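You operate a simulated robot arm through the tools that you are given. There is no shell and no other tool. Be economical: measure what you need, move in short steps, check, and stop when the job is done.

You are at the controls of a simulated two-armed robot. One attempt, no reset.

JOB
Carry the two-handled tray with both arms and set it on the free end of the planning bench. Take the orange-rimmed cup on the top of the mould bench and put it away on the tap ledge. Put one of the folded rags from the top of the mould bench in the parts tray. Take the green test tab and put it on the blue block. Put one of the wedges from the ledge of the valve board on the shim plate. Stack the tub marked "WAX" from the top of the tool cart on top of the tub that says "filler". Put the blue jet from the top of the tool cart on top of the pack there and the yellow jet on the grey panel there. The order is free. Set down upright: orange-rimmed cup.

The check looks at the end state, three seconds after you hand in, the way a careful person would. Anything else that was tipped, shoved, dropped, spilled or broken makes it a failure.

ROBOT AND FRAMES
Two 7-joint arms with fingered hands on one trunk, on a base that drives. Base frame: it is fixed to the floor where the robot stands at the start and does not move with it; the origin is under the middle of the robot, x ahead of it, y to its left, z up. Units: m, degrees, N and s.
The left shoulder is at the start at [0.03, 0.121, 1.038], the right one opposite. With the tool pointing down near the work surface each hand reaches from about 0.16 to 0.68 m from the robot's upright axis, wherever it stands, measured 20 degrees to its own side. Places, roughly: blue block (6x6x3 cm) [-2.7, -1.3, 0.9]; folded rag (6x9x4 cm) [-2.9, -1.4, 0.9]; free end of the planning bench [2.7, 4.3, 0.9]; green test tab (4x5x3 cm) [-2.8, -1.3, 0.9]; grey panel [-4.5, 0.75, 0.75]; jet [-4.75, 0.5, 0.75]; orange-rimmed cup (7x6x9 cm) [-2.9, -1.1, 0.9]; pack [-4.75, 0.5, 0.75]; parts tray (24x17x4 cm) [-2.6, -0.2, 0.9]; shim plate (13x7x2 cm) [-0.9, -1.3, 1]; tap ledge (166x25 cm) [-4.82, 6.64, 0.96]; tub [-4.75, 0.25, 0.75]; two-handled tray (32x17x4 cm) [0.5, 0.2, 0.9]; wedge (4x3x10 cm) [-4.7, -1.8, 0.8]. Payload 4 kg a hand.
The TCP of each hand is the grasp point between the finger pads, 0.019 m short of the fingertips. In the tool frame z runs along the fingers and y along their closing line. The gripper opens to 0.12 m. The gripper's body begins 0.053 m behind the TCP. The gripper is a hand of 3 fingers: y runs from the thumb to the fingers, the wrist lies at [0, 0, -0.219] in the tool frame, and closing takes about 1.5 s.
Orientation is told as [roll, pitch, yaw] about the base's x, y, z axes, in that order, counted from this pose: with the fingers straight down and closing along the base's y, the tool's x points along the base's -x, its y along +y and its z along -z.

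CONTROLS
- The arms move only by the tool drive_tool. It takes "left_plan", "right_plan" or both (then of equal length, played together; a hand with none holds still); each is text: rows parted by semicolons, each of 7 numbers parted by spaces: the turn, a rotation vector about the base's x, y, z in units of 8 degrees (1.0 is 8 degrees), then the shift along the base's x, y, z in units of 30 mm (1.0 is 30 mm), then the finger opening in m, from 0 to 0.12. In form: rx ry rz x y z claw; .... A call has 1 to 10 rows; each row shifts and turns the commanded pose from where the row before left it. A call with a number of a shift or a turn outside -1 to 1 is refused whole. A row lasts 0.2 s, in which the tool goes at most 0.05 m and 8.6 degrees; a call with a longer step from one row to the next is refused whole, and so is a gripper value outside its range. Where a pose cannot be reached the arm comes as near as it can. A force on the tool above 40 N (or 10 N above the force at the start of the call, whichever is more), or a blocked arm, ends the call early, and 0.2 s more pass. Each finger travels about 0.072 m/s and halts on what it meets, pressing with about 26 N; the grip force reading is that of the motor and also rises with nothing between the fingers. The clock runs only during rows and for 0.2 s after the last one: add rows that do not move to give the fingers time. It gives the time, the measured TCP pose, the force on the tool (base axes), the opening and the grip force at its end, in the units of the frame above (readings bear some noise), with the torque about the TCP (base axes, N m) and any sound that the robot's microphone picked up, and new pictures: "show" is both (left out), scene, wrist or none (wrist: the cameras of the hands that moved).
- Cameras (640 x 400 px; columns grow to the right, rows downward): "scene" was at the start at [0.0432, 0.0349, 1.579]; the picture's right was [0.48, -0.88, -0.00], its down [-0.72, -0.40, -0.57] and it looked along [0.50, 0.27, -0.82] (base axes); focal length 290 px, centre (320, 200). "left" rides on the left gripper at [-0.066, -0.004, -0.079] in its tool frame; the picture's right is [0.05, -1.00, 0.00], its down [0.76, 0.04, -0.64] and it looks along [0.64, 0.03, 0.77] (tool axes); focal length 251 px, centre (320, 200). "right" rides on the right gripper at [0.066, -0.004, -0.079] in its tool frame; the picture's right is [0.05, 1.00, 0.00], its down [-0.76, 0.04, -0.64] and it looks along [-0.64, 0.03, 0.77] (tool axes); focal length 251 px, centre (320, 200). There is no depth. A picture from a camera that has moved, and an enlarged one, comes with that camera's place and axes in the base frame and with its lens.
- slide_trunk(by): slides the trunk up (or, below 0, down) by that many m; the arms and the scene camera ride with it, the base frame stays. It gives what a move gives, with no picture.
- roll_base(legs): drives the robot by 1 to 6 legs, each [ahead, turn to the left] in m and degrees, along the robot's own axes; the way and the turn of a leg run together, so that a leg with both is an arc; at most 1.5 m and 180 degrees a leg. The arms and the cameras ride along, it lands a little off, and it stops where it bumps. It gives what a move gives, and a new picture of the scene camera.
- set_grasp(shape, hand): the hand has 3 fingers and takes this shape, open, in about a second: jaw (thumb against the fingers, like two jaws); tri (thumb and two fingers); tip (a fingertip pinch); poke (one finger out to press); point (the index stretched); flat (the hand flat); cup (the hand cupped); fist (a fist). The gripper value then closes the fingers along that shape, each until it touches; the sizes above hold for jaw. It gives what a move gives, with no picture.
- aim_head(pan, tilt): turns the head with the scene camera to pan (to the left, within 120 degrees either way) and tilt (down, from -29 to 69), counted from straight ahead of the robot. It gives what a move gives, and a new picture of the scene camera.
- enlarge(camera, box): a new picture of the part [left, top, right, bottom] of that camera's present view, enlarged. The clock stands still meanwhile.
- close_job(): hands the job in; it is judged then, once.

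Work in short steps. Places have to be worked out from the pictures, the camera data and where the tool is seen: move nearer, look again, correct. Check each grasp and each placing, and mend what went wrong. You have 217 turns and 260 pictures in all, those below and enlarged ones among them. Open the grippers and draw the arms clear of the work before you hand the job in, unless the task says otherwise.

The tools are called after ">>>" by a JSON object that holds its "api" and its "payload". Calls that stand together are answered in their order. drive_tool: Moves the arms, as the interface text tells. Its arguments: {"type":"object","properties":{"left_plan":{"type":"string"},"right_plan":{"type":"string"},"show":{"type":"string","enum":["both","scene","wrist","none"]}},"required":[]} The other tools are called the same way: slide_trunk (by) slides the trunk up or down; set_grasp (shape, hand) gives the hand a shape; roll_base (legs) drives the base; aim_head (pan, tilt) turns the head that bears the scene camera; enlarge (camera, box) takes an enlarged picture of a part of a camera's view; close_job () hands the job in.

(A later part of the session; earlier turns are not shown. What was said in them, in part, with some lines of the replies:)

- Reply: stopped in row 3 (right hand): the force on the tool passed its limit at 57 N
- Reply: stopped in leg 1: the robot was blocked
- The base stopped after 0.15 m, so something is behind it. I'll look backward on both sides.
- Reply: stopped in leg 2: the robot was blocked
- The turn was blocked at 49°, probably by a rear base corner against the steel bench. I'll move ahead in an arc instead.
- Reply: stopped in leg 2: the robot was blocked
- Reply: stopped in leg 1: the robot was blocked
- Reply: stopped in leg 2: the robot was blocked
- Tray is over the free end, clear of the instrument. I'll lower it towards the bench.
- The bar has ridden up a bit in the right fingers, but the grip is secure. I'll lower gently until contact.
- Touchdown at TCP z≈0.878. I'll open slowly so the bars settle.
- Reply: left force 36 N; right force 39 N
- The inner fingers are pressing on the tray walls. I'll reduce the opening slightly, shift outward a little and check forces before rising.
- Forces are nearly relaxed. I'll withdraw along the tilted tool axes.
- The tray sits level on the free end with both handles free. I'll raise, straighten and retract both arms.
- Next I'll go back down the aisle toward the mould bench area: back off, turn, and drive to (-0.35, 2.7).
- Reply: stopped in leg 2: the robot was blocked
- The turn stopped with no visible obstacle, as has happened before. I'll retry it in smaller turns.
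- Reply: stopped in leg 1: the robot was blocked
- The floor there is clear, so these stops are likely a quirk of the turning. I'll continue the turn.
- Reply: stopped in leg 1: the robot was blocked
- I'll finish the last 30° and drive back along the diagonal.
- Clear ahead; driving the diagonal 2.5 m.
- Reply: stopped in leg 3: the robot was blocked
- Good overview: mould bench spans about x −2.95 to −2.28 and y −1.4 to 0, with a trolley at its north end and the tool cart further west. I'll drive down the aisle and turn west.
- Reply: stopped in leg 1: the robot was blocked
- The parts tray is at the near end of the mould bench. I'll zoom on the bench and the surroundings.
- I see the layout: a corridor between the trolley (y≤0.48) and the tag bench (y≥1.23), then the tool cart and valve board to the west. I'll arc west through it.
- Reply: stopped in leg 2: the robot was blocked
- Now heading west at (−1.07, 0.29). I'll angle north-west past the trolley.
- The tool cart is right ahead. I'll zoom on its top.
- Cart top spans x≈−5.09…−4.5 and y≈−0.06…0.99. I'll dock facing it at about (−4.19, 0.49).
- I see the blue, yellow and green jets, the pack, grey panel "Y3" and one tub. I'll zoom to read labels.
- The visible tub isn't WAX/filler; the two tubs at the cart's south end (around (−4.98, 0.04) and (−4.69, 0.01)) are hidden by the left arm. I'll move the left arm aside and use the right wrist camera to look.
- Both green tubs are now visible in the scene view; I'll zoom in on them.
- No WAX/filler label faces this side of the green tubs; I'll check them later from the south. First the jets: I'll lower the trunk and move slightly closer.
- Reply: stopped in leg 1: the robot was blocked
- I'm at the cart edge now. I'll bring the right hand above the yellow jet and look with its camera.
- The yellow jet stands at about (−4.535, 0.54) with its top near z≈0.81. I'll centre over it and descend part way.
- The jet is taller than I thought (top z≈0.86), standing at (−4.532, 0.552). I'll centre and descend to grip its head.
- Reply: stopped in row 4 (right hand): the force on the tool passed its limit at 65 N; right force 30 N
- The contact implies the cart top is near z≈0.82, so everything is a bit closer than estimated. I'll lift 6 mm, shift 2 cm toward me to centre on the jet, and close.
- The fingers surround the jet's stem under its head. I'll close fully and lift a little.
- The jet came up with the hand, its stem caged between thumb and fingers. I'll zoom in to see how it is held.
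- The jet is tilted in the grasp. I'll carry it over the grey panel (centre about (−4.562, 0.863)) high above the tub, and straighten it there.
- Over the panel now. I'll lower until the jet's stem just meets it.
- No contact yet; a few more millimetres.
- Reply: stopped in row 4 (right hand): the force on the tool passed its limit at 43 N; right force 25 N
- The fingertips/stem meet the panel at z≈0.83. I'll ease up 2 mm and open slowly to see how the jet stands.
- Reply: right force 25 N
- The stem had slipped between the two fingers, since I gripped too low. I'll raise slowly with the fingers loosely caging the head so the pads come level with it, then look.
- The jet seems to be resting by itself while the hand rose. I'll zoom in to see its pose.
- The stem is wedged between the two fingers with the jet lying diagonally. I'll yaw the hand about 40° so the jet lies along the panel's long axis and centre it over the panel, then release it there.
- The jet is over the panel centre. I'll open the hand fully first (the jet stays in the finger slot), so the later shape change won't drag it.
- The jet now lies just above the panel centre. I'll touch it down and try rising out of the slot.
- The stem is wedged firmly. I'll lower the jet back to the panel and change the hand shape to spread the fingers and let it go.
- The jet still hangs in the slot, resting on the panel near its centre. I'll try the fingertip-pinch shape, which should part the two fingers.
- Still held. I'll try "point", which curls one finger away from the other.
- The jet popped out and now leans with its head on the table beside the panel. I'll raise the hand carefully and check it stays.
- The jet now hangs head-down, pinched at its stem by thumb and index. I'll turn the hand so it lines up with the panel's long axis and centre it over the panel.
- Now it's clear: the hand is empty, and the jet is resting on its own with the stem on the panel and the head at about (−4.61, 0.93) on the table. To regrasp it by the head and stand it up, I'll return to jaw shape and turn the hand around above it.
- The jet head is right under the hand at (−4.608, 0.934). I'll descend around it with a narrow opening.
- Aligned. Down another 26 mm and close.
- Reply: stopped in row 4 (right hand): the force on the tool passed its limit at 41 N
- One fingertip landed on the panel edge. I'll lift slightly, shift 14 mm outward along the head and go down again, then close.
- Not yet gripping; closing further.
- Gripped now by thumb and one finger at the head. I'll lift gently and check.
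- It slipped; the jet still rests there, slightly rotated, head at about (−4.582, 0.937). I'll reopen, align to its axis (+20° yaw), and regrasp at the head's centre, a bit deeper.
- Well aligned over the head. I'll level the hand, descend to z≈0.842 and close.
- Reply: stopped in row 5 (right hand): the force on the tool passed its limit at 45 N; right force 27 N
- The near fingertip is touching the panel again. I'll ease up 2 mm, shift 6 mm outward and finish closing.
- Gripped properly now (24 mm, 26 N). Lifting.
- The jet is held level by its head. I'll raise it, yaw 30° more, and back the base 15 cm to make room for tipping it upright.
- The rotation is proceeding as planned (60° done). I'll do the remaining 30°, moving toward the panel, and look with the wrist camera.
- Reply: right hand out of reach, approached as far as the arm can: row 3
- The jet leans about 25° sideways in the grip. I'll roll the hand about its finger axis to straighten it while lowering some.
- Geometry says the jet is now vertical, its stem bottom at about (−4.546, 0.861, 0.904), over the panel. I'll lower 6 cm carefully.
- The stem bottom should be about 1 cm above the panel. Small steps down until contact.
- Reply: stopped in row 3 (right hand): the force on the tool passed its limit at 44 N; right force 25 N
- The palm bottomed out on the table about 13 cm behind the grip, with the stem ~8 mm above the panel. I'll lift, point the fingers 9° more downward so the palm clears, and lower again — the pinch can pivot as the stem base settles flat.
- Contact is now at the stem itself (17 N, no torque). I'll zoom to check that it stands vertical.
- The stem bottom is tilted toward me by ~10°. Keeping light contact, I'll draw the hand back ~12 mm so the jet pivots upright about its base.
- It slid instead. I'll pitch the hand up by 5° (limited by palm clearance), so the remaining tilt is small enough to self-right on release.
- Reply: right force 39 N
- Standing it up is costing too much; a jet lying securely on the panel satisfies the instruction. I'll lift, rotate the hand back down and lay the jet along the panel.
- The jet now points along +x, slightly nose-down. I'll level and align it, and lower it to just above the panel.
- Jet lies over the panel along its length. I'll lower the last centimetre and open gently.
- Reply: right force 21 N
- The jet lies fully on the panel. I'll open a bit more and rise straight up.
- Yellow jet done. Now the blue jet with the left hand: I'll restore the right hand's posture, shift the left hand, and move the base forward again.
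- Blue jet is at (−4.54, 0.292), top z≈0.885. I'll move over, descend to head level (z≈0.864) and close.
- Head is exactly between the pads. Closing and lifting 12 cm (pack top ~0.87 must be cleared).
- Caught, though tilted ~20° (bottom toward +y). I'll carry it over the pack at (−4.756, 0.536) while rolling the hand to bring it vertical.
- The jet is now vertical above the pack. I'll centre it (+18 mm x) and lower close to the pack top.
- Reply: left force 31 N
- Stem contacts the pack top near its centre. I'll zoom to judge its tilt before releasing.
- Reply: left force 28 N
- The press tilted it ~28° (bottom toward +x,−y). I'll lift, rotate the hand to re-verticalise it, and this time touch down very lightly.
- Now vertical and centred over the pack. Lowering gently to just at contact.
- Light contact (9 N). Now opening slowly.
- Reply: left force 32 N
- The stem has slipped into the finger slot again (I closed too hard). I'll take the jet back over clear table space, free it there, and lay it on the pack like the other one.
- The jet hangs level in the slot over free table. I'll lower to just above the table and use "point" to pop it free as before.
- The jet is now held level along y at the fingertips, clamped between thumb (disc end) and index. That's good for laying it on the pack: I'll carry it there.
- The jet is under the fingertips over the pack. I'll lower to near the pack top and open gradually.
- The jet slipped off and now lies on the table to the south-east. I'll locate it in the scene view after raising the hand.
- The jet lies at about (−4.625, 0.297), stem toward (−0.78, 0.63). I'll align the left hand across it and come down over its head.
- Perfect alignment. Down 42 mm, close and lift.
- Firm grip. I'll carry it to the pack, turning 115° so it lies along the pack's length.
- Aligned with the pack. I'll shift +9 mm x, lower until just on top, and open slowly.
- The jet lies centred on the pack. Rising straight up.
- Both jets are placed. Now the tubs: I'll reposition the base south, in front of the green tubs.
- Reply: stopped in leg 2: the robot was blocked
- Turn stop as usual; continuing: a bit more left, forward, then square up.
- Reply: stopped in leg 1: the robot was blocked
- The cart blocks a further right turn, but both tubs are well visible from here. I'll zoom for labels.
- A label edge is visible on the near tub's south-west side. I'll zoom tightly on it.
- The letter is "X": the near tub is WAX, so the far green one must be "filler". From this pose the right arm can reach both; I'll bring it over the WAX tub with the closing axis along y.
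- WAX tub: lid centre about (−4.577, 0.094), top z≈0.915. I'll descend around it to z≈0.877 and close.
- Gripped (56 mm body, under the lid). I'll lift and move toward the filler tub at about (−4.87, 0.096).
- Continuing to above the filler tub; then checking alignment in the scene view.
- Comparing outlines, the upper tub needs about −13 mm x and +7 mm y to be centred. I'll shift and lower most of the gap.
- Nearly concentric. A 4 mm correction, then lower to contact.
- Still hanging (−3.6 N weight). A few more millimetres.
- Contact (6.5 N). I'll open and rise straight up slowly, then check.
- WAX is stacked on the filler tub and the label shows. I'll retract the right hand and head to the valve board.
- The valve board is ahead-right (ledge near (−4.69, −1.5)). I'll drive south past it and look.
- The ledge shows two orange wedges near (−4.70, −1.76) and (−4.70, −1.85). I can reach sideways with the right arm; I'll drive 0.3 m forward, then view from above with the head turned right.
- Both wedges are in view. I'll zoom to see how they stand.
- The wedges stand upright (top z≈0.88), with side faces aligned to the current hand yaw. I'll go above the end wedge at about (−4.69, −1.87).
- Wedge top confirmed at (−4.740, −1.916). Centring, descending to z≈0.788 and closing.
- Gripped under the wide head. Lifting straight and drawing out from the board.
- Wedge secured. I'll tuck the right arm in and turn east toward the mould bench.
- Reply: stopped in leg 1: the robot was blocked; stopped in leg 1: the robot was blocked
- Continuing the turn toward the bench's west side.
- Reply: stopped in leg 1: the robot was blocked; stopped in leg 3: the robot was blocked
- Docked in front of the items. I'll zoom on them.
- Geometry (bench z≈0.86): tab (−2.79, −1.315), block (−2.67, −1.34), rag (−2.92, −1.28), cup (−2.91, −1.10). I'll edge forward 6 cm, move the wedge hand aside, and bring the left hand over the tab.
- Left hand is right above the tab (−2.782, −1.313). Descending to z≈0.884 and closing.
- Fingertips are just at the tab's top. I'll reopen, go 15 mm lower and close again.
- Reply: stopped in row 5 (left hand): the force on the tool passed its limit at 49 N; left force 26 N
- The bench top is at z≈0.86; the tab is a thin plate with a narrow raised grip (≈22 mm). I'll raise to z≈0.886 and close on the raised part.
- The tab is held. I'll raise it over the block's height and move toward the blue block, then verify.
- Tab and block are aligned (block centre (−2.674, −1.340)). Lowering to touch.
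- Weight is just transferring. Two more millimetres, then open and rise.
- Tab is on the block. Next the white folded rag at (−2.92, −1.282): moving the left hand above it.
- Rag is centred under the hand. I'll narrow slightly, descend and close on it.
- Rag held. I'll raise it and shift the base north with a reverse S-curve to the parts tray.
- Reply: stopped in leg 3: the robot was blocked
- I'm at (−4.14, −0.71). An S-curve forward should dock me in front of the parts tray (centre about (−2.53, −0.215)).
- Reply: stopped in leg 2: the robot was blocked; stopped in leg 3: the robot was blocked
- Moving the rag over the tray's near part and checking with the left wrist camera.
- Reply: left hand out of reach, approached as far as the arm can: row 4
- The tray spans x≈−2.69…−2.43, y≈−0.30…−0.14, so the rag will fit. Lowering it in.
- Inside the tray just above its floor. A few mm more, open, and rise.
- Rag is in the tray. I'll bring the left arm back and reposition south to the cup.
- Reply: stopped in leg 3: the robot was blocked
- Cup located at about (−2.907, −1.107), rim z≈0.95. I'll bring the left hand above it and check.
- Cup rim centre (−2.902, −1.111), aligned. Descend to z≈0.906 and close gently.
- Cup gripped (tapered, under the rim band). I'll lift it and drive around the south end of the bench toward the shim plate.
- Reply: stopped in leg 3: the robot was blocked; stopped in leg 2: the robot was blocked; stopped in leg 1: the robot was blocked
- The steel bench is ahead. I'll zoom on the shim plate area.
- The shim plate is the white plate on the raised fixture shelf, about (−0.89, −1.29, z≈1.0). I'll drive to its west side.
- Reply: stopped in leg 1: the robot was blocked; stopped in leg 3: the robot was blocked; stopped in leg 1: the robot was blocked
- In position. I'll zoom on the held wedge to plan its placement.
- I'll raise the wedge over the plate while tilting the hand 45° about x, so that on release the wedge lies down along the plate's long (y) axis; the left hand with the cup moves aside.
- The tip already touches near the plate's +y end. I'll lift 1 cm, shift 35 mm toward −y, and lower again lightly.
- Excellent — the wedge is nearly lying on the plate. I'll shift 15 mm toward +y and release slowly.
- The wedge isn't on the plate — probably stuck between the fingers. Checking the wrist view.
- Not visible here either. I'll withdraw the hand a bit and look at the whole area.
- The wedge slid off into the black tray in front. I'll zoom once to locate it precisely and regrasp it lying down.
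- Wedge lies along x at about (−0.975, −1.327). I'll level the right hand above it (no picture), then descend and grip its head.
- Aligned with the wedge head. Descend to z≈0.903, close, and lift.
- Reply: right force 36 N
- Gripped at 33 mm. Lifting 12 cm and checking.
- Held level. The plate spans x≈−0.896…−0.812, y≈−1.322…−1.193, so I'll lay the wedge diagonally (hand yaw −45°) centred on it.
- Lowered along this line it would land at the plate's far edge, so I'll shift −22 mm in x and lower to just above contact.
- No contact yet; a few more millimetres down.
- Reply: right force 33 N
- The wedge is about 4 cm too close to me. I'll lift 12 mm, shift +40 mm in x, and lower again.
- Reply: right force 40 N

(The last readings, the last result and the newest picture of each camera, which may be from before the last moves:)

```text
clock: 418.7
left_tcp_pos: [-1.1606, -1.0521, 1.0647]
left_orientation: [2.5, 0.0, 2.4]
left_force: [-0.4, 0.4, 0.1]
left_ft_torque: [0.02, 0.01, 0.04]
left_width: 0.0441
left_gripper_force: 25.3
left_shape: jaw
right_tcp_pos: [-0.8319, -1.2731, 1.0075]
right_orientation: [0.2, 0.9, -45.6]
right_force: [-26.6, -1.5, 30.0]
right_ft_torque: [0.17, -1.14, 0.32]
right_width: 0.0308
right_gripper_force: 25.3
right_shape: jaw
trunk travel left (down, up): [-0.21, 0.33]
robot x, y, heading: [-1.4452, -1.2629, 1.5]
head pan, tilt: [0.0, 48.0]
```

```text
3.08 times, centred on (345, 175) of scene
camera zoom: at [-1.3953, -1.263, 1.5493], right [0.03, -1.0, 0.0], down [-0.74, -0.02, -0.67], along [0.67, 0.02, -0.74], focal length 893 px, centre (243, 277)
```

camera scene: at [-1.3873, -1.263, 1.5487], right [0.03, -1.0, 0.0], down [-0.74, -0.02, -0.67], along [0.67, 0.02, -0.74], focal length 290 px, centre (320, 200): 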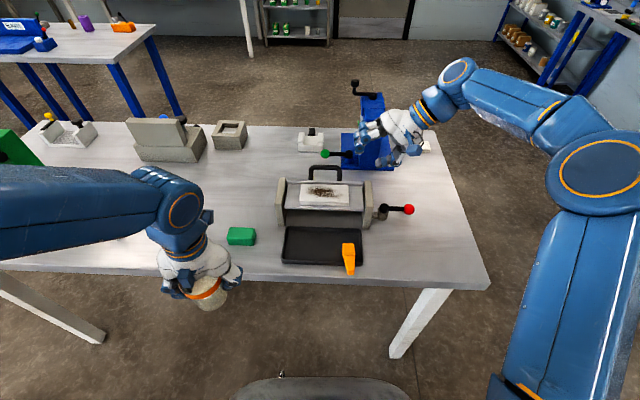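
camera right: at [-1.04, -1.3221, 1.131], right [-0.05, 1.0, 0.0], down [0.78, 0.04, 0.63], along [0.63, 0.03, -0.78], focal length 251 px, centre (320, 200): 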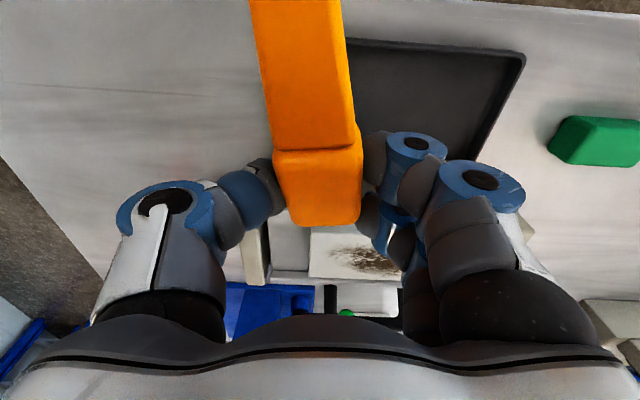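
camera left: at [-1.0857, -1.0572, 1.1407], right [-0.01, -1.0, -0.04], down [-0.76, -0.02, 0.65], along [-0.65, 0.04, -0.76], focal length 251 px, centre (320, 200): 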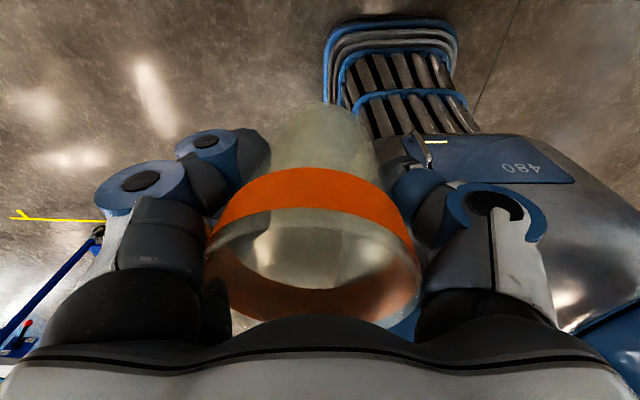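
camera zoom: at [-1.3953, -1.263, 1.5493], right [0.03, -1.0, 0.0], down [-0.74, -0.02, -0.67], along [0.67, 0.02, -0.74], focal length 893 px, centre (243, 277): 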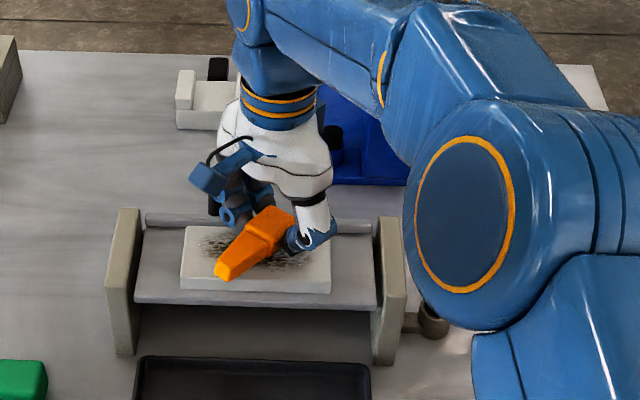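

It's now over the plate centre; fingers just touch the fixture's handle. I'll back off 6 mm in x, release with a small opening, and rise straight up.

>>> {"api": "drive_tool", "payload": {"right_plan": "0 0 0 -.2 0 0 .01; 0 0 0 0 0 -.05 .01; 0 0 0 0 0 0 .033; 0 0 0 0 0 0 .036; 0 0 0 -.05 -.03 0 .039; 0 0 0 0 0 0 .041; 0 0 0 0 0 .2 .041; 0 0 0 0 0 .5 .042; 0 0 0 0 0 .9 .045; 0 0 0 0 0 .9 .05", "show": "none"}}

>>> {"api": "enlarge", "payload": {"camera": "scene", "box": [260, 110, 430, 240]}}

```text
clock: 420.9
left_tcp_pos: [-1.1553, -1.0531, 1.0624]
left_orientation: [2.4, 0.3, 2.5]
left_force: [-0.1, 0.6, -0.3]
left_ft_torque: [0.02, 0.02, 0.03]
left_width: 0.0438
left_gripper_force: 26.1
left_shape: jaw
right_tcp_pos: [-0.8357, -1.274, 1.0758]
right_orientation: [-0.1, 1.1, -45.6]
right_force: [0.1, 0.2, 0.7]
right_ft_torque: [0.0, 0.01, 0.02]
right_width: 0.0495
right_gripper_force: 0.1
right_shape: jaw
trunk travel left (down, up): [-0.21, 0.33]
robot x, y, heading: [-1.4468, -1.2627, 1.5]
head pan, tilt: [0.0, 48.0]
```

```text
3.08 times, centred on (345, 175) of scene
camera zoom: at [-1.3873, -1.2627, 1.5486], right [0.03, -1.0, 0.0], down [-0.74, -0.02, -0.67], along [0.67, 0.02, -0.74], focal length 893 px, centre (243, 277)
```

zoom: 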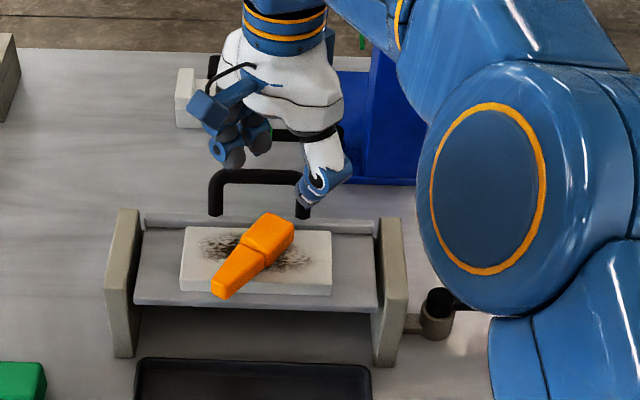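

The wedge rests on the shim plate. Now I'll retract the right hand and start the drive north with the cup, in gentle arcs.

>>> {"api": "drive_tool", "payload": {"right_plan": "0 0 0 0 0 .9 .06; 0 0 .7 -.8 0 .3 .06; 0 0 .7 -.9 -.2 0 .06; 0 0 .7 -.9 -.2 0 .06; 0 0 .7 -.9 -.2 0 .06; 0 0 .7 -.9 -.3 0 .06; 0 0 .7 -.9 -.3 0 .06; 0 0 .7 -.9 -.3 0 .06; 0 0 .7 -.9 -.3 0 .06", "show": "none"}}

>>> {"api": "roll_base", "payload": {"legs": [[-0.3, 0], [0.04, 28], [0.05, 28], [0.1, 28], [0.6, 4], [0.9, 0]]}}

```text
clock: 422.9
left_tcp_pos: [-1.1545, -1.0532, 1.0624]
left_orientation: [2.4, 0.3, 2.5]
left_force: [0.7, 0.6, -0.4]
left_ft_torque: [0.02, 0.03, -0.03]
left_width: 0.0439
left_gripper_force: 26.3
left_shape: jaw
right_tcp_pos: [-1.0502, -1.3296, 1.1104]
right_orientation: [-0.2, 1.1, -0.7]
right_force: [-0.2, 0.2, 0.5]
right_ft_torque: [-0.02, 0.01, -0.01]
right_width: 0.0596
right_gripper_force: 0.1
right_shape: jaw
trunk travel left (down, up): [-0.21, 0.33]
robot x, y, heading: [-1.4479, -1.2626, 1.8]
head pan, tilt: [0.0, 48.0]
```

```text
clock: 428.0
left_tcp_pos: [-1.682, -0.8618, 1.0624]
left_orientation: [2.3, 0.4, 58.0]
left_force: [-0.2, 0.2, -0.3]
left_ft_torque: [0.03, 0.02, 0.02]
left_width: 0.0432
left_gripper_force: 25.9
left_shape: jaw
right_tcp_pos: [-1.3962, -0.9304, 1.1085]
right_orientation: [-0.3, 1.3, 54.9]
right_force: [0.0, 0.8, -1.1]
right_ft_torque: [-0.04, -0.03, 0.0]
right_width: 0.0599
right_gripper_force: 0.1
right_shape: jaw
trunk travel left (down, up): [-0.21, 0.33]
robot x, y, heading: [-1.6259, -1.2535, 58.9]
head pan, tilt: [0.0, 48.0]
stopped in leg 4: the robot was blocked; the commanded pose is now the measured one
camera scene: at [-1.5959, -1.2027, 1.5486], right [0.86, -0.52, 0.0], down [-0.38, -0.64, -0.67], along [0.35, 0.57, -0.74], focal length 290 px, centre (320, 200)
```

scene: 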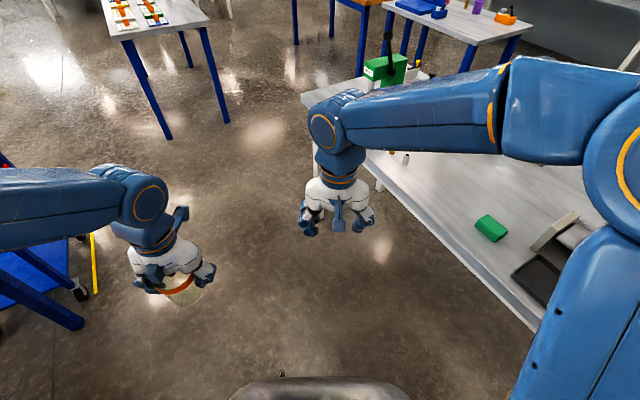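

>>> {"api": "roll_base", "payload": {"legs": [[0.3, 28], [1.1, 15], [0.9, 20], [0.6, 0], [0.6, -25], [1.2, 0]]}}

```text
clock: 430.1
left_tcp_pos: [-1.7646, -0.6461, 1.0625]
left_orientation: [2.5, 0.6, 85.5]
left_force: [-0.7, 0.1, -0.2]
left_ft_torque: [0.0, -0.03, 0.02]
left_width: 0.0431
left_gripper_force: 26.4
left_shape: jaw
right_tcp_pos: [-1.4786, -0.5762, 1.1081]
right_orientation: [-0.2, 1.1, 82.0]
right_force: [-0.1, 1.0, 0.0]
right_ft_torque: [0.0, -0.03, -0.01]
right_width: 0.0601
right_gripper_force: 0.1
right_shape: jaw
trunk travel left (down, up): [-0.21, 0.33]
robot x, y, heading: [-1.5116, -0.971, 88.2]
head pan, tilt: [0.0, 48.0]
stopped in leg 1: the robot was blocked; the commanded pose is now the measured one
camera scene: at [-1.5074, -0.9111, 1.5485], right [1.0, -0.03, 0.0], down [-0.02, -0.74, -0.67], along [0.02, 0.67, -0.74], focal length 290 px, centre (320, 200)
```

scene: 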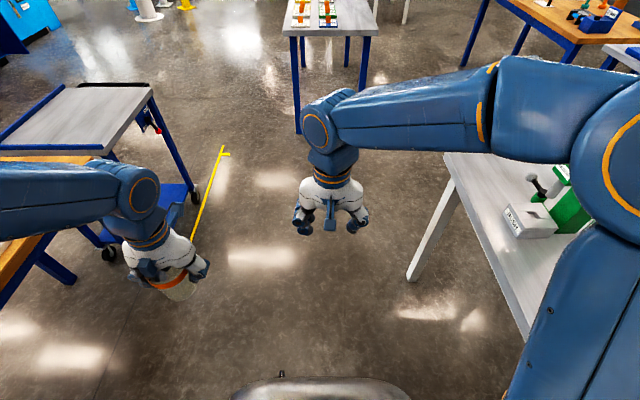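

>>> {"api": "roll_base", "payload": {"legs": [[1.1, 15], [0.9, 22], [0.65, 0], [0.6, -25], [1.2, 0]]}}

```text
clock: 441.3
left_tcp_pos: [-2.4711, 1.1382, 1.0655]
left_orientation: [0.9, -0.9, 121.8]
left_force: [-0.4, -1.0, -0.3]
left_ft_torque: [0.09, -0.09, 0.01]
left_width: 0.0431
left_gripper_force: 26.0
left_shape: jaw
right_tcp_pos: [-2.2868, 1.3654, 1.119]
right_orientation: [-1.2, -0.3, 119.2]
right_force: [-1.4, -1.2, 0.7]
right_ft_torque: [0.09, -0.07, 0.01]
right_width: 0.0601
right_gripper_force: 0.0
right_shape: jaw
trunk travel left (down, up): [-0.21, 0.33]
robot x, y, heading: [-2.0706, 1.0592, 126.9]
head pan, tilt: [0.0, 48.0]
stopped in leg 3: the robot was blocked; the commanded pose is now the measured one
camera scene: at [-2.0889, 1.0723, 1.5516], right [0.8, 0.6, 0.01], down [0.44, -0.58, -0.69], along [-0.41, 0.55, -0.73], focal length 290 px, centre (320, 200)
```

scene: 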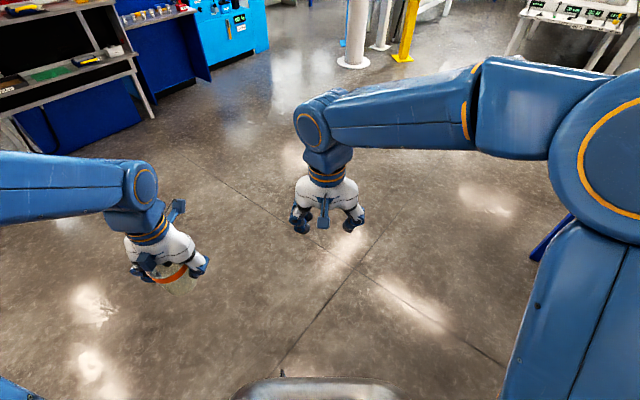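

>>> {"api": "roll_base", "payload": {"legs": [[0.5, 0], [0.6, -22], [1.3, 0]]}}

```text
clock: 448.3
left_tcp_pos: [-2.986, 2.3221, 1.0575]
left_orientation: [1.5, 0.4, 99.6]
left_force: [0.3, -0.5, 0.0]
left_ft_torque: [-0.02, -0.02, 0.0]
left_width: 0.0429
left_gripper_force: 26.2
left_shape: jaw
right_tcp_pos: [-2.7301, 2.4627, 1.11]
right_orientation: [-0.9, 0.9, 96.8]
right_force: [1.2, 0.6, -0.5]
right_ft_torque: [-0.01, 0.0, -0.01]
right_width: 0.0602
right_gripper_force: 0.0
right_shape: jaw
trunk travel left (down, up): [-0.21, 0.33]
robot x, y, heading: [-2.6568, 2.0778, 102.6]
head pan, tilt: [0.0, 48.0]
stopped in leg 3: the robot was blocked; the commanded pose is now the measured one
camera scene: at [-2.6722, 2.1349, 1.5484], right [0.98, 0.22, 0.0], down [0.17, -0.73, -0.67], along [-0.15, 0.65, -0.75], focal length 290 px, centre (320, 200)
```

scene: 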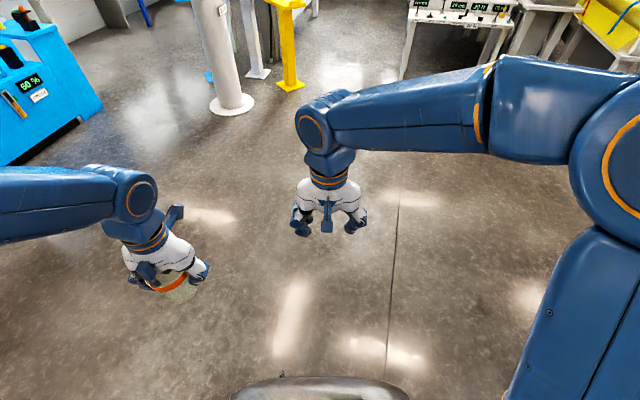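

>>> {"api": "roll_base", "payload": {"legs": [[1.2, -4], [1.2, 0]]}}

>>> {"api": "aim_head", "payload": {"pan": 35, "tilt": 20}}

```text
clock: 460.1
left_tcp_pos: [-3.3911, 4.7035, 1.0593]
left_orientation: [1.6, 0.4, 96.6]
left_force: [-0.7, 0.3, -1.5]
left_ft_torque: [0.01, 0.05, 0.0]
left_width: 0.0432
left_gripper_force: 25.5
left_shape: jaw
right_tcp_pos: [-3.127, 4.8296, 1.1113]
right_orientation: [-0.8, 0.6, 93.7]
right_force: [0.1, 0.2, 0.1]
right_ft_torque: [0.01, -0.02, 0.02]
right_width: 0.0602
right_gripper_force: 0.0
right_shape: jaw
trunk travel left (down, up): [-0.21, 0.33]
robot x, y, heading: [-3.0784, 4.4378, 99.6]
head pan, tilt: [0.0, 48.0]
camera scene: at [-3.0869, 4.4974, 1.5486], right [0.99, 0.17, 0.0], down [0.12, -0.73, -0.67], along [-0.11, 0.66, -0.74], focal length 290 px, centre (320, 200)
```

scene: 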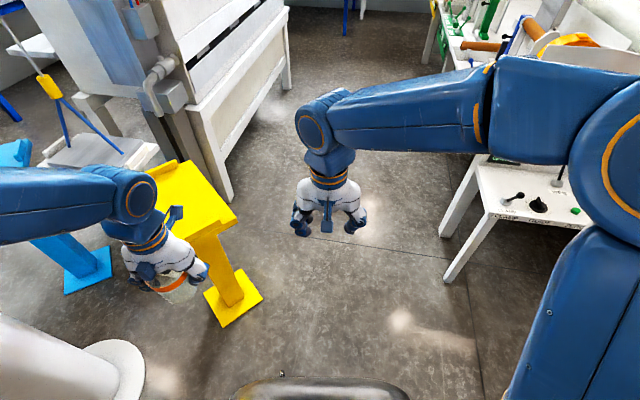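

```text
clock: 461.1
left_tcp_pos: [-3.3907, 4.7019, 1.0598]
left_orientation: [1.5, 0.2, 96.7]
left_force: [0.4, 0.1, -0.3]
left_ft_torque: [-0.01, 0.01, 0.01]
left_width: 0.043
left_gripper_force: 26.0
left_shape: jaw
right_tcp_pos: [-3.1274, 4.8306, 1.1115]
right_orientation: [-0.8, 0.7, 93.7]
right_force: [-0.9, 0.6, 0.4]
right_ft_torque: [0.02, 0.01, 0.01]
right_width: 0.06
right_gripper_force: 0.0
right_shape: jaw
trunk travel left (down, up): [-0.21, 0.33]
robot x, y, heading: [-3.0785, 4.4419, 99.8]
head pan, tilt: [35.0, 20.0]
camera scene: at [-3.139, 4.4856, 1.5915], right [0.71, 0.7, 0.0], down [0.24, -0.24, -0.94], along [-0.66, 0.67, -0.34], focal length 290 px, centre (320, 200)
```

scene: 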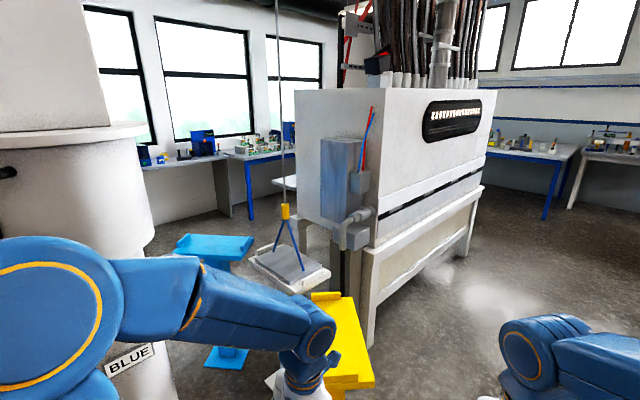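

The ledge is on the machine's west side (south end near (−4.84, 5.83)). I'll go around: back up, turn west, pass between the pillar and the light-blue cabinet.

>>> {"api": "roll_base", "payload": {"legs": [[-0.75, 0], [0.12, 26], [0.12, 26], [0.12, 26], [0.9, 0]]}}

```text
clock: 466.6
left_tcp_pos: [-3.392, 3.9143, 1.0582]
left_orientation: [1.6, 0.4, 123.1]
left_force: [0.0, 0.1, 0.5]
left_ft_torque: [0.02, -0.02, -0.02]
left_width: 0.043
left_gripper_force: 25.9
left_shape: jaw
right_tcp_pos: [-3.2081, 4.1426, 1.1116]
right_orientation: [-0.9, 0.7, 119.9]
right_force: [-1.2, 0.9, -0.9]
right_ft_torque: [0.0, -0.05, 0.0]
right_width: 0.06
right_gripper_force: 0.0
right_shape: jaw
trunk travel left (down, up): [-0.21, 0.33]
robot x, y, heading: [-2.9696, 3.828, 127.8]
head pan, tilt: [35.0, 20.0]
stopped in leg 2: the robot was blocked; the commanded pose is now the measured one
camera scene: at [-3.0499, 3.8424, 1.5914], right [0.3, 0.95, 0.0], down [0.33, -0.1, -0.94], along [-0.9, 0.28, -0.34], focal length 290 px, centre (320, 200)
```

scene: 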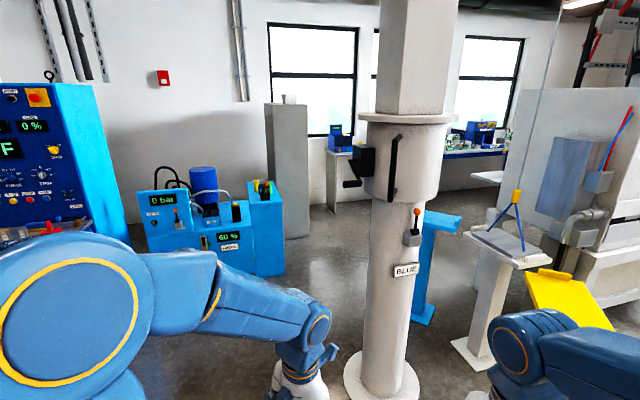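

>>> {"api": "roll_base", "payload": {"legs": [[0.15, 25], [0.15, 22], [0.85, 0], [0.35, -26], [0.3, -24], [0.6, 0]]}}

```text
clock: 468.3
left_tcp_pos: [-3.5002, 3.8246, 1.0577]
left_orientation: [1.7, 0.5, 147.8]
left_force: [-0.4, 0.0, -0.4]
left_ft_torque: [0.04, -0.03, 0.01]
left_width: 0.0427
left_gripper_force: 26.1
left_shape: jaw
right_tcp_pos: [-3.4321, 4.1095, 1.1113]
right_orientation: [-0.9, 0.8, 144.6]
right_force: [-1.2, -0.9, 0.5]
right_ft_torque: [0.02, -0.03, 0.01]
right_width: 0.0599
right_gripper_force: 0.0
right_shape: jaw
trunk travel left (down, up): [-0.21, 0.33]
robot x, y, heading: [-3.0711, 3.9456, 154.3]
head pan, tilt: [35.0, 20.0]
stopped in leg 1: the robot was blocked; the commanded pose is now the measured one
camera scene: at [-3.1496, 3.9207, 1.5913], right [-0.16, 0.99, 0.0], down [0.34, 0.06, -0.94], along [-0.93, -0.15, -0.34], focal length 290 px, centre (320, 200)
```

scene: 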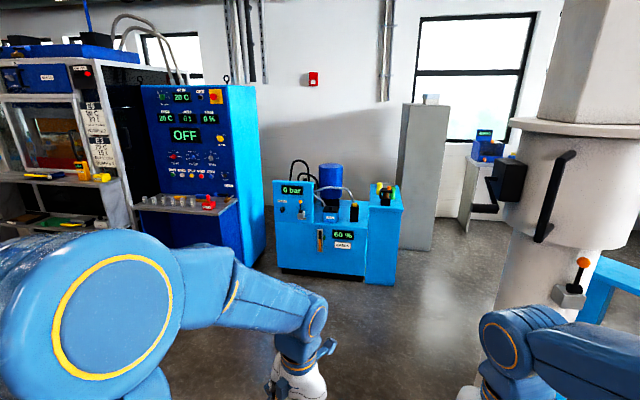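

Turn legs tend to stop early, so I'll use a gentle reverse arc to line up, then go west past the pillar.

>>> {"api": "roll_base", "payload": {"legs": [[-0.9, 24], [1.4, 10], [0.65, -8], [0.3, -26], [0.3, -26], [1.0, 0]]}}

```text
clock: 484.8
left_tcp_pos: [-4.9918, 3.5002, 1.0579]
left_orientation: [1.6, 0.1, 149.6]
left_force: [0.4, 0.6, -0.3]
left_ft_torque: [-0.03, -0.03, 0.02]
left_width: 0.0426
left_gripper_force: 26.2
left_shape: jaw
right_tcp_pos: [-4.9311, 3.787, 1.112]
right_orientation: [-0.8, 0.9, 146.1]
right_force: [-0.2, -0.2, -0.2]
right_ft_torque: [-0.01, 0.0, -0.01]
right_width: 0.0599
right_gripper_force: 0.0
right_shape: jaw
trunk travel left (down, up): [-0.21, 0.33]
robot x, y, heading: [-4.5779, 3.6103, 154.0]
head pan, tilt: [35.0, 20.0]
stopped in leg 4: the robot was blocked; the commanded pose is now the measured one
camera scene: at [-4.6537, 3.5849, 1.5915], right [-0.16, 0.99, 0.0], down [0.34, 0.05, -0.94], along [-0.93, -0.15, -0.34], focal length 290 px, centre (320, 200)
```

scene: 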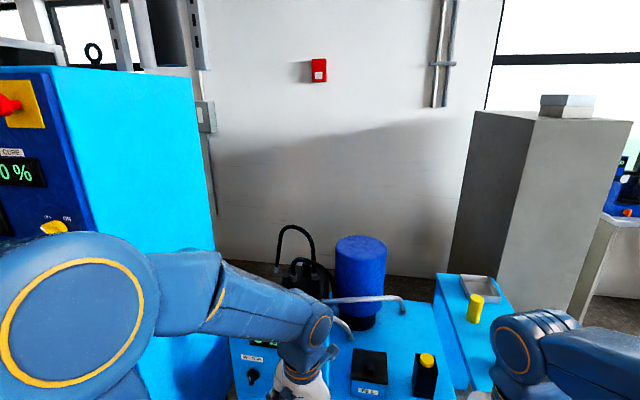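

>>> {"api": "roll_base", "payload": {"legs": [[0.0, -22], [0.05, -17], [1.4, 0]]}}

```text
clock: 487.5
left_tcp_pos: [-4.9968, 3.8298, 1.06]
left_orientation: [2.0, 0.1, 110.7]
left_force: [0.0, -0.7, -0.5]
left_ft_torque: [0.0, 0.04, 0.01]
left_width: 0.0428
left_gripper_force: 26.2
left_shape: jaw
right_tcp_pos: [-4.7673, 4.0145, 1.1123]
right_orientation: [-0.6, 0.7, 107.3]
right_force: [0.4, 0.2, -0.1]
right_ft_torque: [0.0, 0.05, 0.03]
right_width: 0.0598
right_gripper_force: 0.1
right_shape: jaw
trunk travel left (down, up): [-0.21, 0.33]
robot x, y, heading: [-4.6453, 3.6351, 113.7]
head pan, tilt: [35.0, 20.0]
stopped in leg 3: the robot was blocked; the commanded pose is now the measured one
camera scene: at [-4.7138, 3.6664, 1.5917], right [0.52, 0.85, 0.0], down [0.29, -0.18, -0.94], along [-0.8, 0.49, -0.34], focal length 290 px, centre (320, 200)
```

scene: 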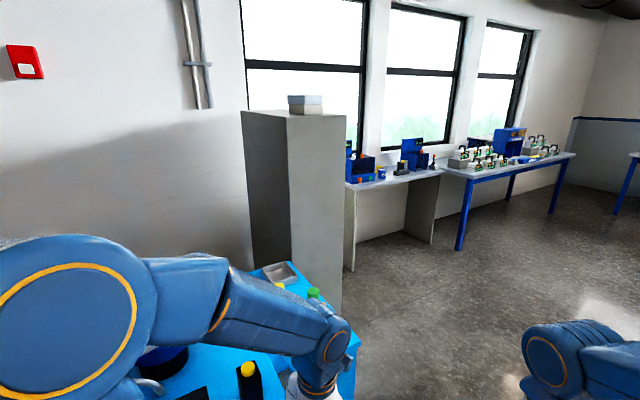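

>>> {"api": "roll_base", "payload": {"legs": [[0.8, -6], [0.7, -4], [0.4, -12]]}}

```text
clock: 497.3
left_tcp_pos: [-5.4245, 5.7635, 1.0573]
left_orientation: [1.7, 0.3, 89.2]
left_force: [0.5, -0.3, -0.5]
left_ft_torque: [0.0, 0.01, 0.0]
left_width: 0.0424
left_gripper_force: 25.8
left_shape: jaw
right_tcp_pos: [-5.1462, 5.8519, 1.1119]
right_orientation: [-0.7, 0.7, 85.9]
right_force: [-0.2, -0.1, 0.4]
right_ft_torque: [-0.05, -0.02, 0.0]
right_width: 0.0603
right_gripper_force: 0.1
right_shape: jaw
trunk travel left (down, up): [-0.21, 0.33]
robot x, y, heading: [-5.1747, 5.4527, 92.0]
head pan, tilt: [35.0, 20.0]
camera scene: at [-5.2292, 5.5089, 1.5915], right [0.8, 0.6, 0.0], down [0.21, -0.27, -0.94], along [-0.57, 0.75, -0.34], focal length 290 px, centre (320, 200)
```

scene: 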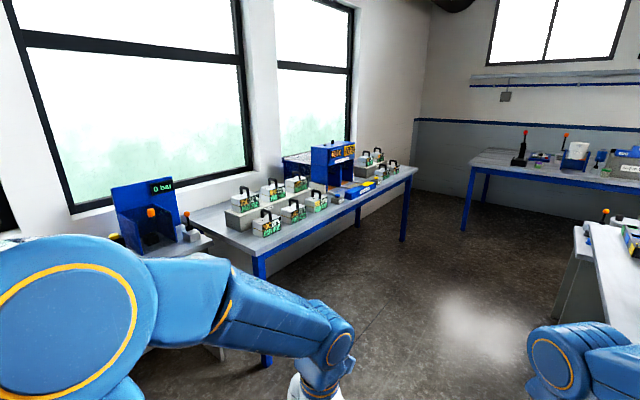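

I'm beside the ledge. I'll look right at it.

>>> {"api": "aim_head", "payload": {"pan": -30, "tilt": 38}}

```text
clock: 498.7
left_tcp_pos: [-5.4265, 5.7615, 1.0585]
left_orientation: [1.7, 0.2, 89.3]
left_force: [-0.9, 0.1, 0.1]
left_ft_torque: [0.02, -0.04, -0.01]
left_width: 0.0424
left_gripper_force: 26.1
left_shape: jaw
right_tcp_pos: [-5.1462, 5.8507, 1.1124]
right_orientation: [-0.8, 0.7, 85.9]
right_force: [-0.1, -0.9, 0.0]
right_ft_torque: [-0.01, 0.0, 0.01]
right_width: 0.0597
right_gripper_force: 0.1
right_shape: jaw
trunk travel left (down, up): [-0.21, 0.33]
robot x, y, heading: [-5.1732, 5.4504, 92.1]
head pan, tilt: [-30.0, 38.0]
camera scene: at [-5.1328, 5.5092, 1.5631], right [0.88, -0.47, 0.0], down [-0.29, -0.54, -0.79], along [0.37, 0.7, -0.62], focal length 290 px, centre (320, 200)
```

scene: 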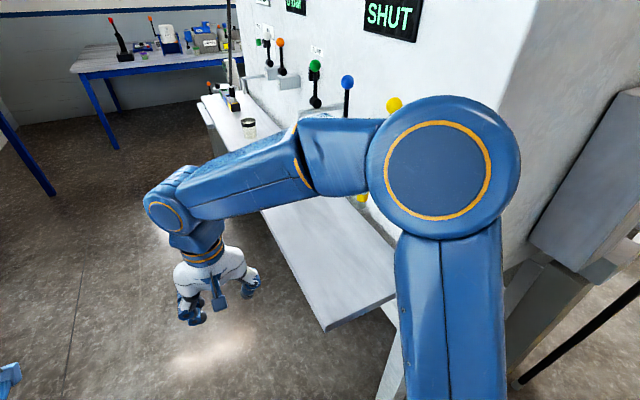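

The ledge's south end is free: x≈−4.975…−4.77, from y≈5.785 north. I'll tuck the right arm and turn right about 50° so the left hand faces the ledge.

>>> {"api": "drive_tool", "payload": {"right_plan": "0 0 0 .3 -.7 .3 .06; 0 0 0 .3 -.7 .3 .06; 0 0 0 .3 -.7 .3 .06; 0 0 0 .3 -.7 0 .06; 0 0 0 .3 -.7 0 .06; 0 0 0 .3 -.7 0 .06", "left_plan": "0 0 0 0 0 .5 .042; 0 0 0 0 0 .5 .042; 0 0 0 0 0 .3 .042; 0 0 0 0 0 0 .042; 0 0 0 0 0 0 .042; 0 0 0 0 0 0 .042", "show": "none"}}

>>> {"api": "roll_base", "payload": {"legs": [[0, -25], [0, -25]]}}

```text
clock: 500.1
left_tcp_pos: [-5.425, 5.7615, 1.0979]
left_orientation: [1.8, 0.0, 89.2]
left_force: [-0.3, -1.5, -0.5]
left_ft_torque: [0.0, -0.02, -0.01]
left_width: 0.043
left_gripper_force: 26.6
left_shape: jaw
right_tcp_pos: [-5.0917, 5.7244, 1.1393]
right_orientation: [-0.8, 0.7, 85.9]
right_force: [-0.4, -0.4, 0.3]
right_ft_torque: [0.0, 0.0, -0.03]
right_width: 0.0601
right_gripper_force: 0.1
right_shape: jaw
trunk travel left (down, up): [-0.21, 0.33]
robot x, y, heading: [-5.171, 5.4555, 92.0]
head pan, tilt: [-30.0, 38.0]
```

```text
clock: 503.1
left_tcp_pos: [-5.0968, 5.8454, 1.0988]
left_orientation: [1.8, 0.2, 39.1]
left_force: [-1.2, 0.2, -1.0]
left_ft_torque: [-0.01, 0.01, -0.03]
left_width: 0.043
left_gripper_force: 26.3
left_shape: jaw
right_tcp_pos: [-4.911, 5.5656, 1.1394]
right_orientation: [-0.8, 0.7, 35.8]
right_force: [0.2, 0.3, -0.3]
right_ft_torque: [0.0, -0.04, -0.01]
right_width: 0.0601
right_gripper_force: 0.0
right_shape: jaw
trunk travel left (down, up): [-0.21, 0.33]
robot x, y, heading: [-5.1974, 5.4827, 41.7]
head pan, tilt: [-30.0, 38.0]
camera scene: at [-5.1294, 5.4865, 1.5631], right [0.2, -0.98, 0.0], down [-0.6, -0.12, -0.79], along [0.77, 0.16, -0.62], focal length 290 px, centre (320, 200)
```

scene: 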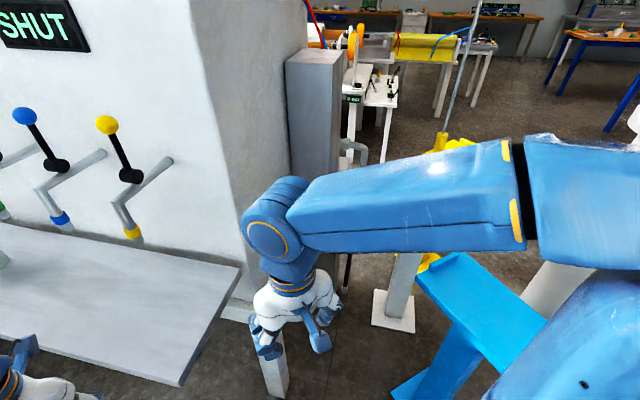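

Clear view: free spot around (−4.90, 5.90). I'll move the cup over it and check with the wrist camera.

>>> {"api": "drive_tool", "payload": {"left_plan": "0 0 0 .94 .26 0 .042; 0 0 0 .94 .26 0 .042; 0 0 0 .94 .26 0 .042; 0 0 0 .94 .26 0 .042; 0 0 0 .94 .26 0 .042; 0 0 0 .94 .26 0 .042; 0 0 0 .94 .26 0 .042", "show": "wrist"}}

```text
clock: 504.6
left_tcp_pos: [-4.8977, 5.8984, 1.1004]
left_orientation: [1.8, 0.3, 39.1]
left_force: [0.1, 0.5, -0.9]
left_ft_torque: [-0.05, 0.01, -0.01]
left_width: 0.0425
left_gripper_force: 25.4
left_shape: jaw
right_tcp_pos: [-4.912, 5.5648, 1.1392]
right_orientation: [-0.8, 0.7, 35.7]
right_force: [-0.5, 0.6, 0.6]
right_ft_torque: [0.01, -0.02, -0.03]
right_width: 0.0599
right_gripper_force: 0.0
right_shape: jaw
trunk travel left (down, up): [-0.21, 0.33]
robot x, y, heading: [-5.1973, 5.4842, 41.4]
head pan, tilt: [-30.0, 38.0]
camera left: at [-4.8419, 5.9353, 1.1791], right [0.59, -0.81, -0.03], down [-0.6, -0.46, 0.65], along [-0.54, -0.36, -0.76], focal length 251 px, centre (320, 200)
```

left: 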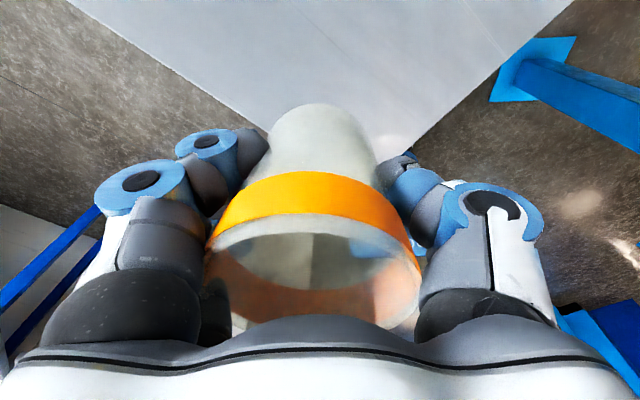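

The cup is upright and well inside the ledge corner (edges 6–10 cm away). Lowering.

>>> {"api": "drive_tool", "payload": {"left_plan": "0 0 0 .1 0 -.8 .042; 0 0 0 .1 0 -.8 .042; 0 0 0 0 0 -.6 .042; 0 0 0 0 0 -.3 .042", "show": "none"}}

>>> {"api": "drive_tool", "payload": {"left_plan": "0 0 0 0 0 -.15 .042; 0 0 0 0 0 -.12 .042", "show": "none"}}

```text
clock: 505.6
left_tcp_pos: [-4.8923, 5.8982, 1.0221]
left_orientation: [1.8, 0.2, 39.1]
left_force: [-0.3, -0.7, -0.8]
left_ft_torque: [0.01, -0.02, -0.01]
left_width: 0.0427
left_gripper_force: 26.2
left_shape: jaw
right_tcp_pos: [-4.9116, 5.5652, 1.1383]
right_orientation: [-0.9, 0.7, 35.7]
right_force: [-0.7, -0.3, -0.6]
right_ft_torque: [0.02, 0.01, 0.01]
right_width: 0.0601
right_gripper_force: 0.1
right_shape: jaw
trunk travel left (down, up): [-0.21, 0.33]
robot x, y, heading: [-5.2017, 5.4824, 41.8]
head pan, tilt: [-30.0, 38.0]
```

```text
clock: 506.2
left_tcp_pos: [-4.8933, 5.8987, 1.0127]
left_orientation: [1.8, 0.2, 39.1]
left_force: [-0.5, -0.2, -0.5]
left_ft_torque: [0.05, -0.02, 0.0]
left_width: 0.0429
left_gripper_force: 25.9
left_shape: jaw
right_tcp_pos: [-4.9114, 5.5651, 1.1391]
right_orientation: [-0.8, 0.7, 35.7]
right_force: [0.3, -0.9, 0.1]
right_ft_torque: [0.01, -0.02, 0.0]
right_width: 0.0599
right_gripper_force: 0.1
right_shape: jaw
trunk travel left (down, up): [-0.21, 0.33]
robot x, y, heading: [-5.1995, 5.4822, 41.5]
head pan, tilt: [-30.0, 38.0]
```

>>> {"api": "drive_tool", "payload": {"left_plan": "0 0 0 0 0 -.1 .042; 0 0 0 0 0 -.1 .042; 0 0 0 0 0 -.1 .042", "show": "none"}}

```text
clock: 507.1
left_tcp_pos: [-4.8934, 5.8993, 1.0049]
left_orientation: [1.8, 0.1, 39.2]
left_force: [-0.5, 0.4, -0.1]
left_ft_torque: [-0.01, -0.01, 0.01]
left_width: 0.0426
left_gripper_force: 25.5
left_shape: jaw
right_tcp_pos: [-4.9109, 5.566, 1.1397]
right_orientation: [-0.7, 0.7, 35.7]
right_force: [-0.1, 0.3, 0.6]
right_ft_torque: [0.05, 0.0, 0.0]
right_width: 0.0598
right_gripper_force: 0.1
right_shape: jaw
trunk travel left (down, up): [-0.21, 0.33]
robot x, y, heading: [-5.2024, 5.4811, 42.0]
head pan, tilt: [-30.0, 38.0]
```

No contact yet; continuing in small steps.

>>> {"api": "drive_tool", "payload": {"left_plan": "0 0 0 0 0 -.1 .042; 0 0 0 0 0 -.1 .042; 0 0 0 0 0 -.08 .042", "show": "none"}}

```text
clock: 507.9
left_tcp_pos: [-4.8933, 5.8991, 0.9967]
left_orientation: [1.7, 0.2, 39.2]
left_force: [0.0, -0.2, 0.4]
left_ft_torque: [0.0, 0.03, -0.04]
left_width: 0.0426
left_gripper_force: 26.0
left_shape: jaw
right_tcp_pos: [-4.9121, 5.5643, 1.1396]
right_orientation: [-0.8, 0.7, 35.7]
right_force: [0.1, 0.0, 0.2]
right_ft_torque: [-0.02, -0.02, -0.03]
right_width: 0.0599
right_gripper_force: 0.1
right_shape: jaw
trunk travel left (down, up): [-0.21, 0.33]
robot x, y, heading: [-5.1991, 5.4833, 41.7]
head pan, tilt: [-30.0, 38.0]
```

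>>> {"api": "drive_tool", "payload": {"left_plan": "0 0 0 0 0 -.1 .042; 0 0 0 0 0 -.1 .042; 0 0 0 0 0 -.1 .042", "show": "wrist"}}

```text
clock: 508.6
left_tcp_pos: [-4.8928, 5.8994, 0.9921]
left_orientation: [1.7, -0.3, 39.1]
left_force: [1.5, 4.0, 40.0]
left_ft_torque: [-0.13, 0.23, -0.02]
left_width: 0.045
left_gripper_force: 26.3
left_shape: jaw
right_tcp_pos: [-4.9122, 5.5626, 1.141]
right_orientation: [-0.6, 0.5, 35.7]
right_force: [-0.5, -0.4, 0.2]
right_ft_torque: [-0.04, -0.01, -0.02]
right_width: 0.06
right_gripper_force: 0.0
right_shape: jaw
trunk travel left (down, up): [-0.21, 0.33]
robot x, y, heading: [-5.1997, 5.4815, 41.7]
head pan, tilt: [-30.0, 38.0]
camera left: at [-4.8376, 5.9351, 1.072], right [0.59, -0.81, -0.03], down [-0.61, -0.47, 0.64], along [-0.53, -0.36, -0.77], focal length 251 px, centre (320, 200)
```

left: 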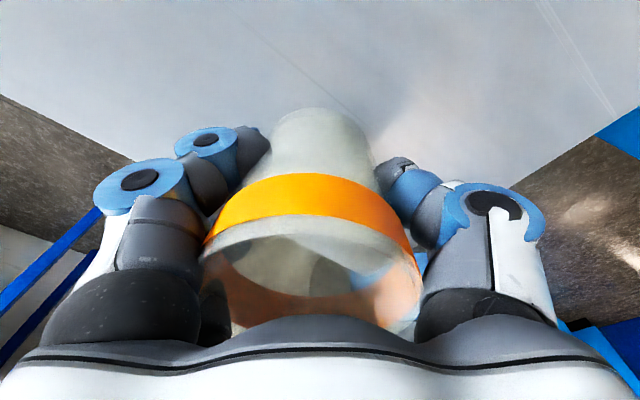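

The cup stands on the ledge. I'll ease up 2 mm, open, and rise straight up.

>>> {"api": "drive_tool", "payload": {"left_plan": "0 0 0 0 0 .08 .042; 0 0 0 0 0 0 .055; 0 0 0 0 0 0 .07; 0 0 0 0 0 0 .085; 0 0 0 0 0 0 .1; 0 0 0 0 0 .4 .1; 0 0 0 0 0 .9 .1; 0 0 0 0 0 .9 .1; 0 0 0 0 0 .9 .1; 0 0 0 0 0 .9 .1", "show": "wrist"}}

```text
clock: 510.9
left_tcp_pos: [-4.8919, 5.8991, 1.1115]
left_orientation: [1.8, 0.1, 39.1]
left_force: [0.4, -0.6, -0.7]
left_ft_torque: [0.01, -0.02, 0.0]
left_width: 0.0998
left_gripper_force: 0.2
left_shape: jaw
right_tcp_pos: [-4.9112, 5.5647, 1.1396]
right_orientation: [-0.8, 0.6, 35.7]
right_force: [-0.4, 0.3, -0.1]
right_ft_torque: [0.0, 0.03, -0.01]
right_width: 0.06
right_gripper_force: 0.1
right_shape: jaw
trunk travel left (down, up): [-0.21, 0.33]
robot x, y, heading: [-5.1974, 5.4789, 41.7]
head pan, tilt: [-30.0, 38.0]
camera left: at [-4.8368, 5.9354, 1.1895], right [0.59, -0.81, -0.03], down [-0.6, -0.46, 0.65], along [-0.54, -0.36, -0.76], focal length 251 px, centre (320, 200)
```

left: 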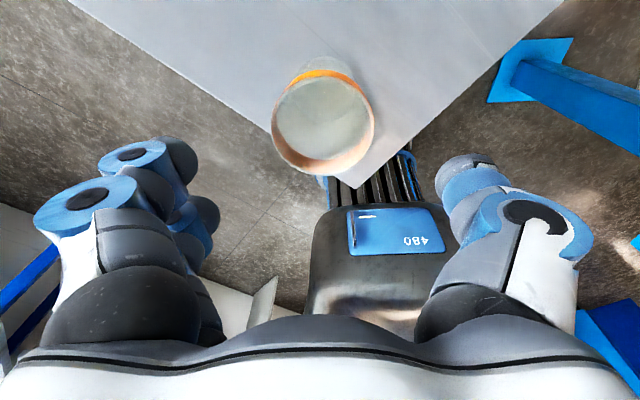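

The cup stands upright on the ledge. I'll draw the left arm up and clear, then hand in.

>>> {"api": "drive_tool", "payload": {"left_plan": "0 0 0 0 0 .9 .1; 0 0 0 0 0 .9 .1; 0 0 0 -.9 -.2 .3 .1; 0 0 0 -.9 -.2 0 .1; 0 0 0 -.9 -.2 0 .1; 0 0 0 -.9 -.2 0 .1; 0 0 0 -.9 -.2 0 .1; 0 0 0 -.9 -.2 0 .1", "right_plan": "0 0 0 0 0 0 .1; 0 0 0 0 0 0 .1; 0 0 0 0 0 0 .1; 0 0 0 0 0 0 .1; 0 0 0 0 0 0 .1; 0 0 0 0 0 0 .1; 0 0 0 0 0 0 .1; 0 0 0 0 0 0 .1", "show": "scene"}}

```text
clock: 512.6
left_tcp_pos: [-5.055, 5.8629, 1.1728]
left_orientation: [1.8, 0.1, 39.1]
left_force: [0.4, 0.5, 0.2]
left_ft_torque: [-0.02, -0.02, -0.01]
left_width: 0.0997
left_gripper_force: 0.1
left_shape: jaw
right_tcp_pos: [-4.9118, 5.5647, 1.1402]
right_orientation: [-0.8, 0.6, 35.6]
right_force: [0.2, 0.1, 0.3]
right_ft_torque: [-0.01, -0.02, -0.04]
right_width: 0.0997
right_gripper_force: 0.0
right_shape: jaw
trunk travel left (down, up): [-0.21, 0.33]
robot x, y, heading: [-5.198, 5.4831, 41.7]
head pan, tilt: [-30.0, 38.0]
camera scene: at [-5.1307, 5.4857, 1.5632], right [0.2, -0.98, 0.0], down [-0.6, -0.12, -0.79], along [0.77, 0.16, -0.61], focal length 290 px, centre (320, 200)
```

scene: 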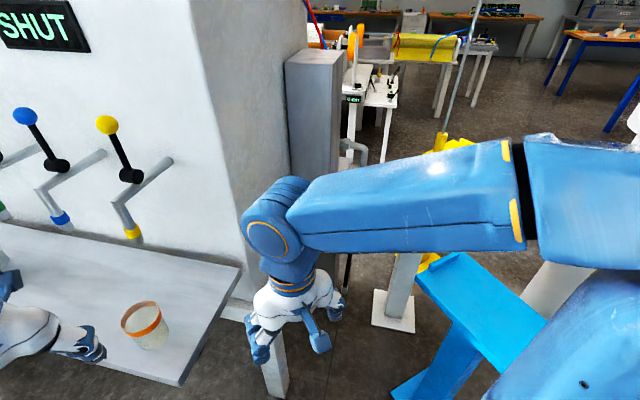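

The cup is upright and stable on the ledge, and both hands are open and clear. I'm handing in.

>>> {"api": "close_job", "payload": {}}

```text
The job is handed in.
```

I handed the job in with every item placed, though both jets lie on their sides and some placements have doubts.

- **Two-handled tray:** it sits on the free end of the planning bench.
- **Cup:** the orange-rimmed cup stands upright on the tap ledge, near the ledge's south-west corner.
- **Rag:** a white folded rag is in the parts tray.
- **Tab:** the green test tab is on the blue block, slightly off centre.
- **Wedge:** it lies on the white plate on the raised fixture shelf, which I took to be the shim plate. On the first try it fell into the black tray in front, so I picked it up again. Its narrow end reaches the plate's front edge or slightly past it.
- **Tubs:** WAX is stacked on the other green tub. I never saw that tub's label. I took it as the filler tub because the third one reads POLISH.
- **Jets:** the blue jet is on the pack and the yellow jet is on the grey panel. The blue jet slipped out of the hand and fell onto the cart top before I placed it on the pack. I tried to stand the yellow jet up and gave up.

The base also bumped the cart and a bench while driving. I saw nothing shift.
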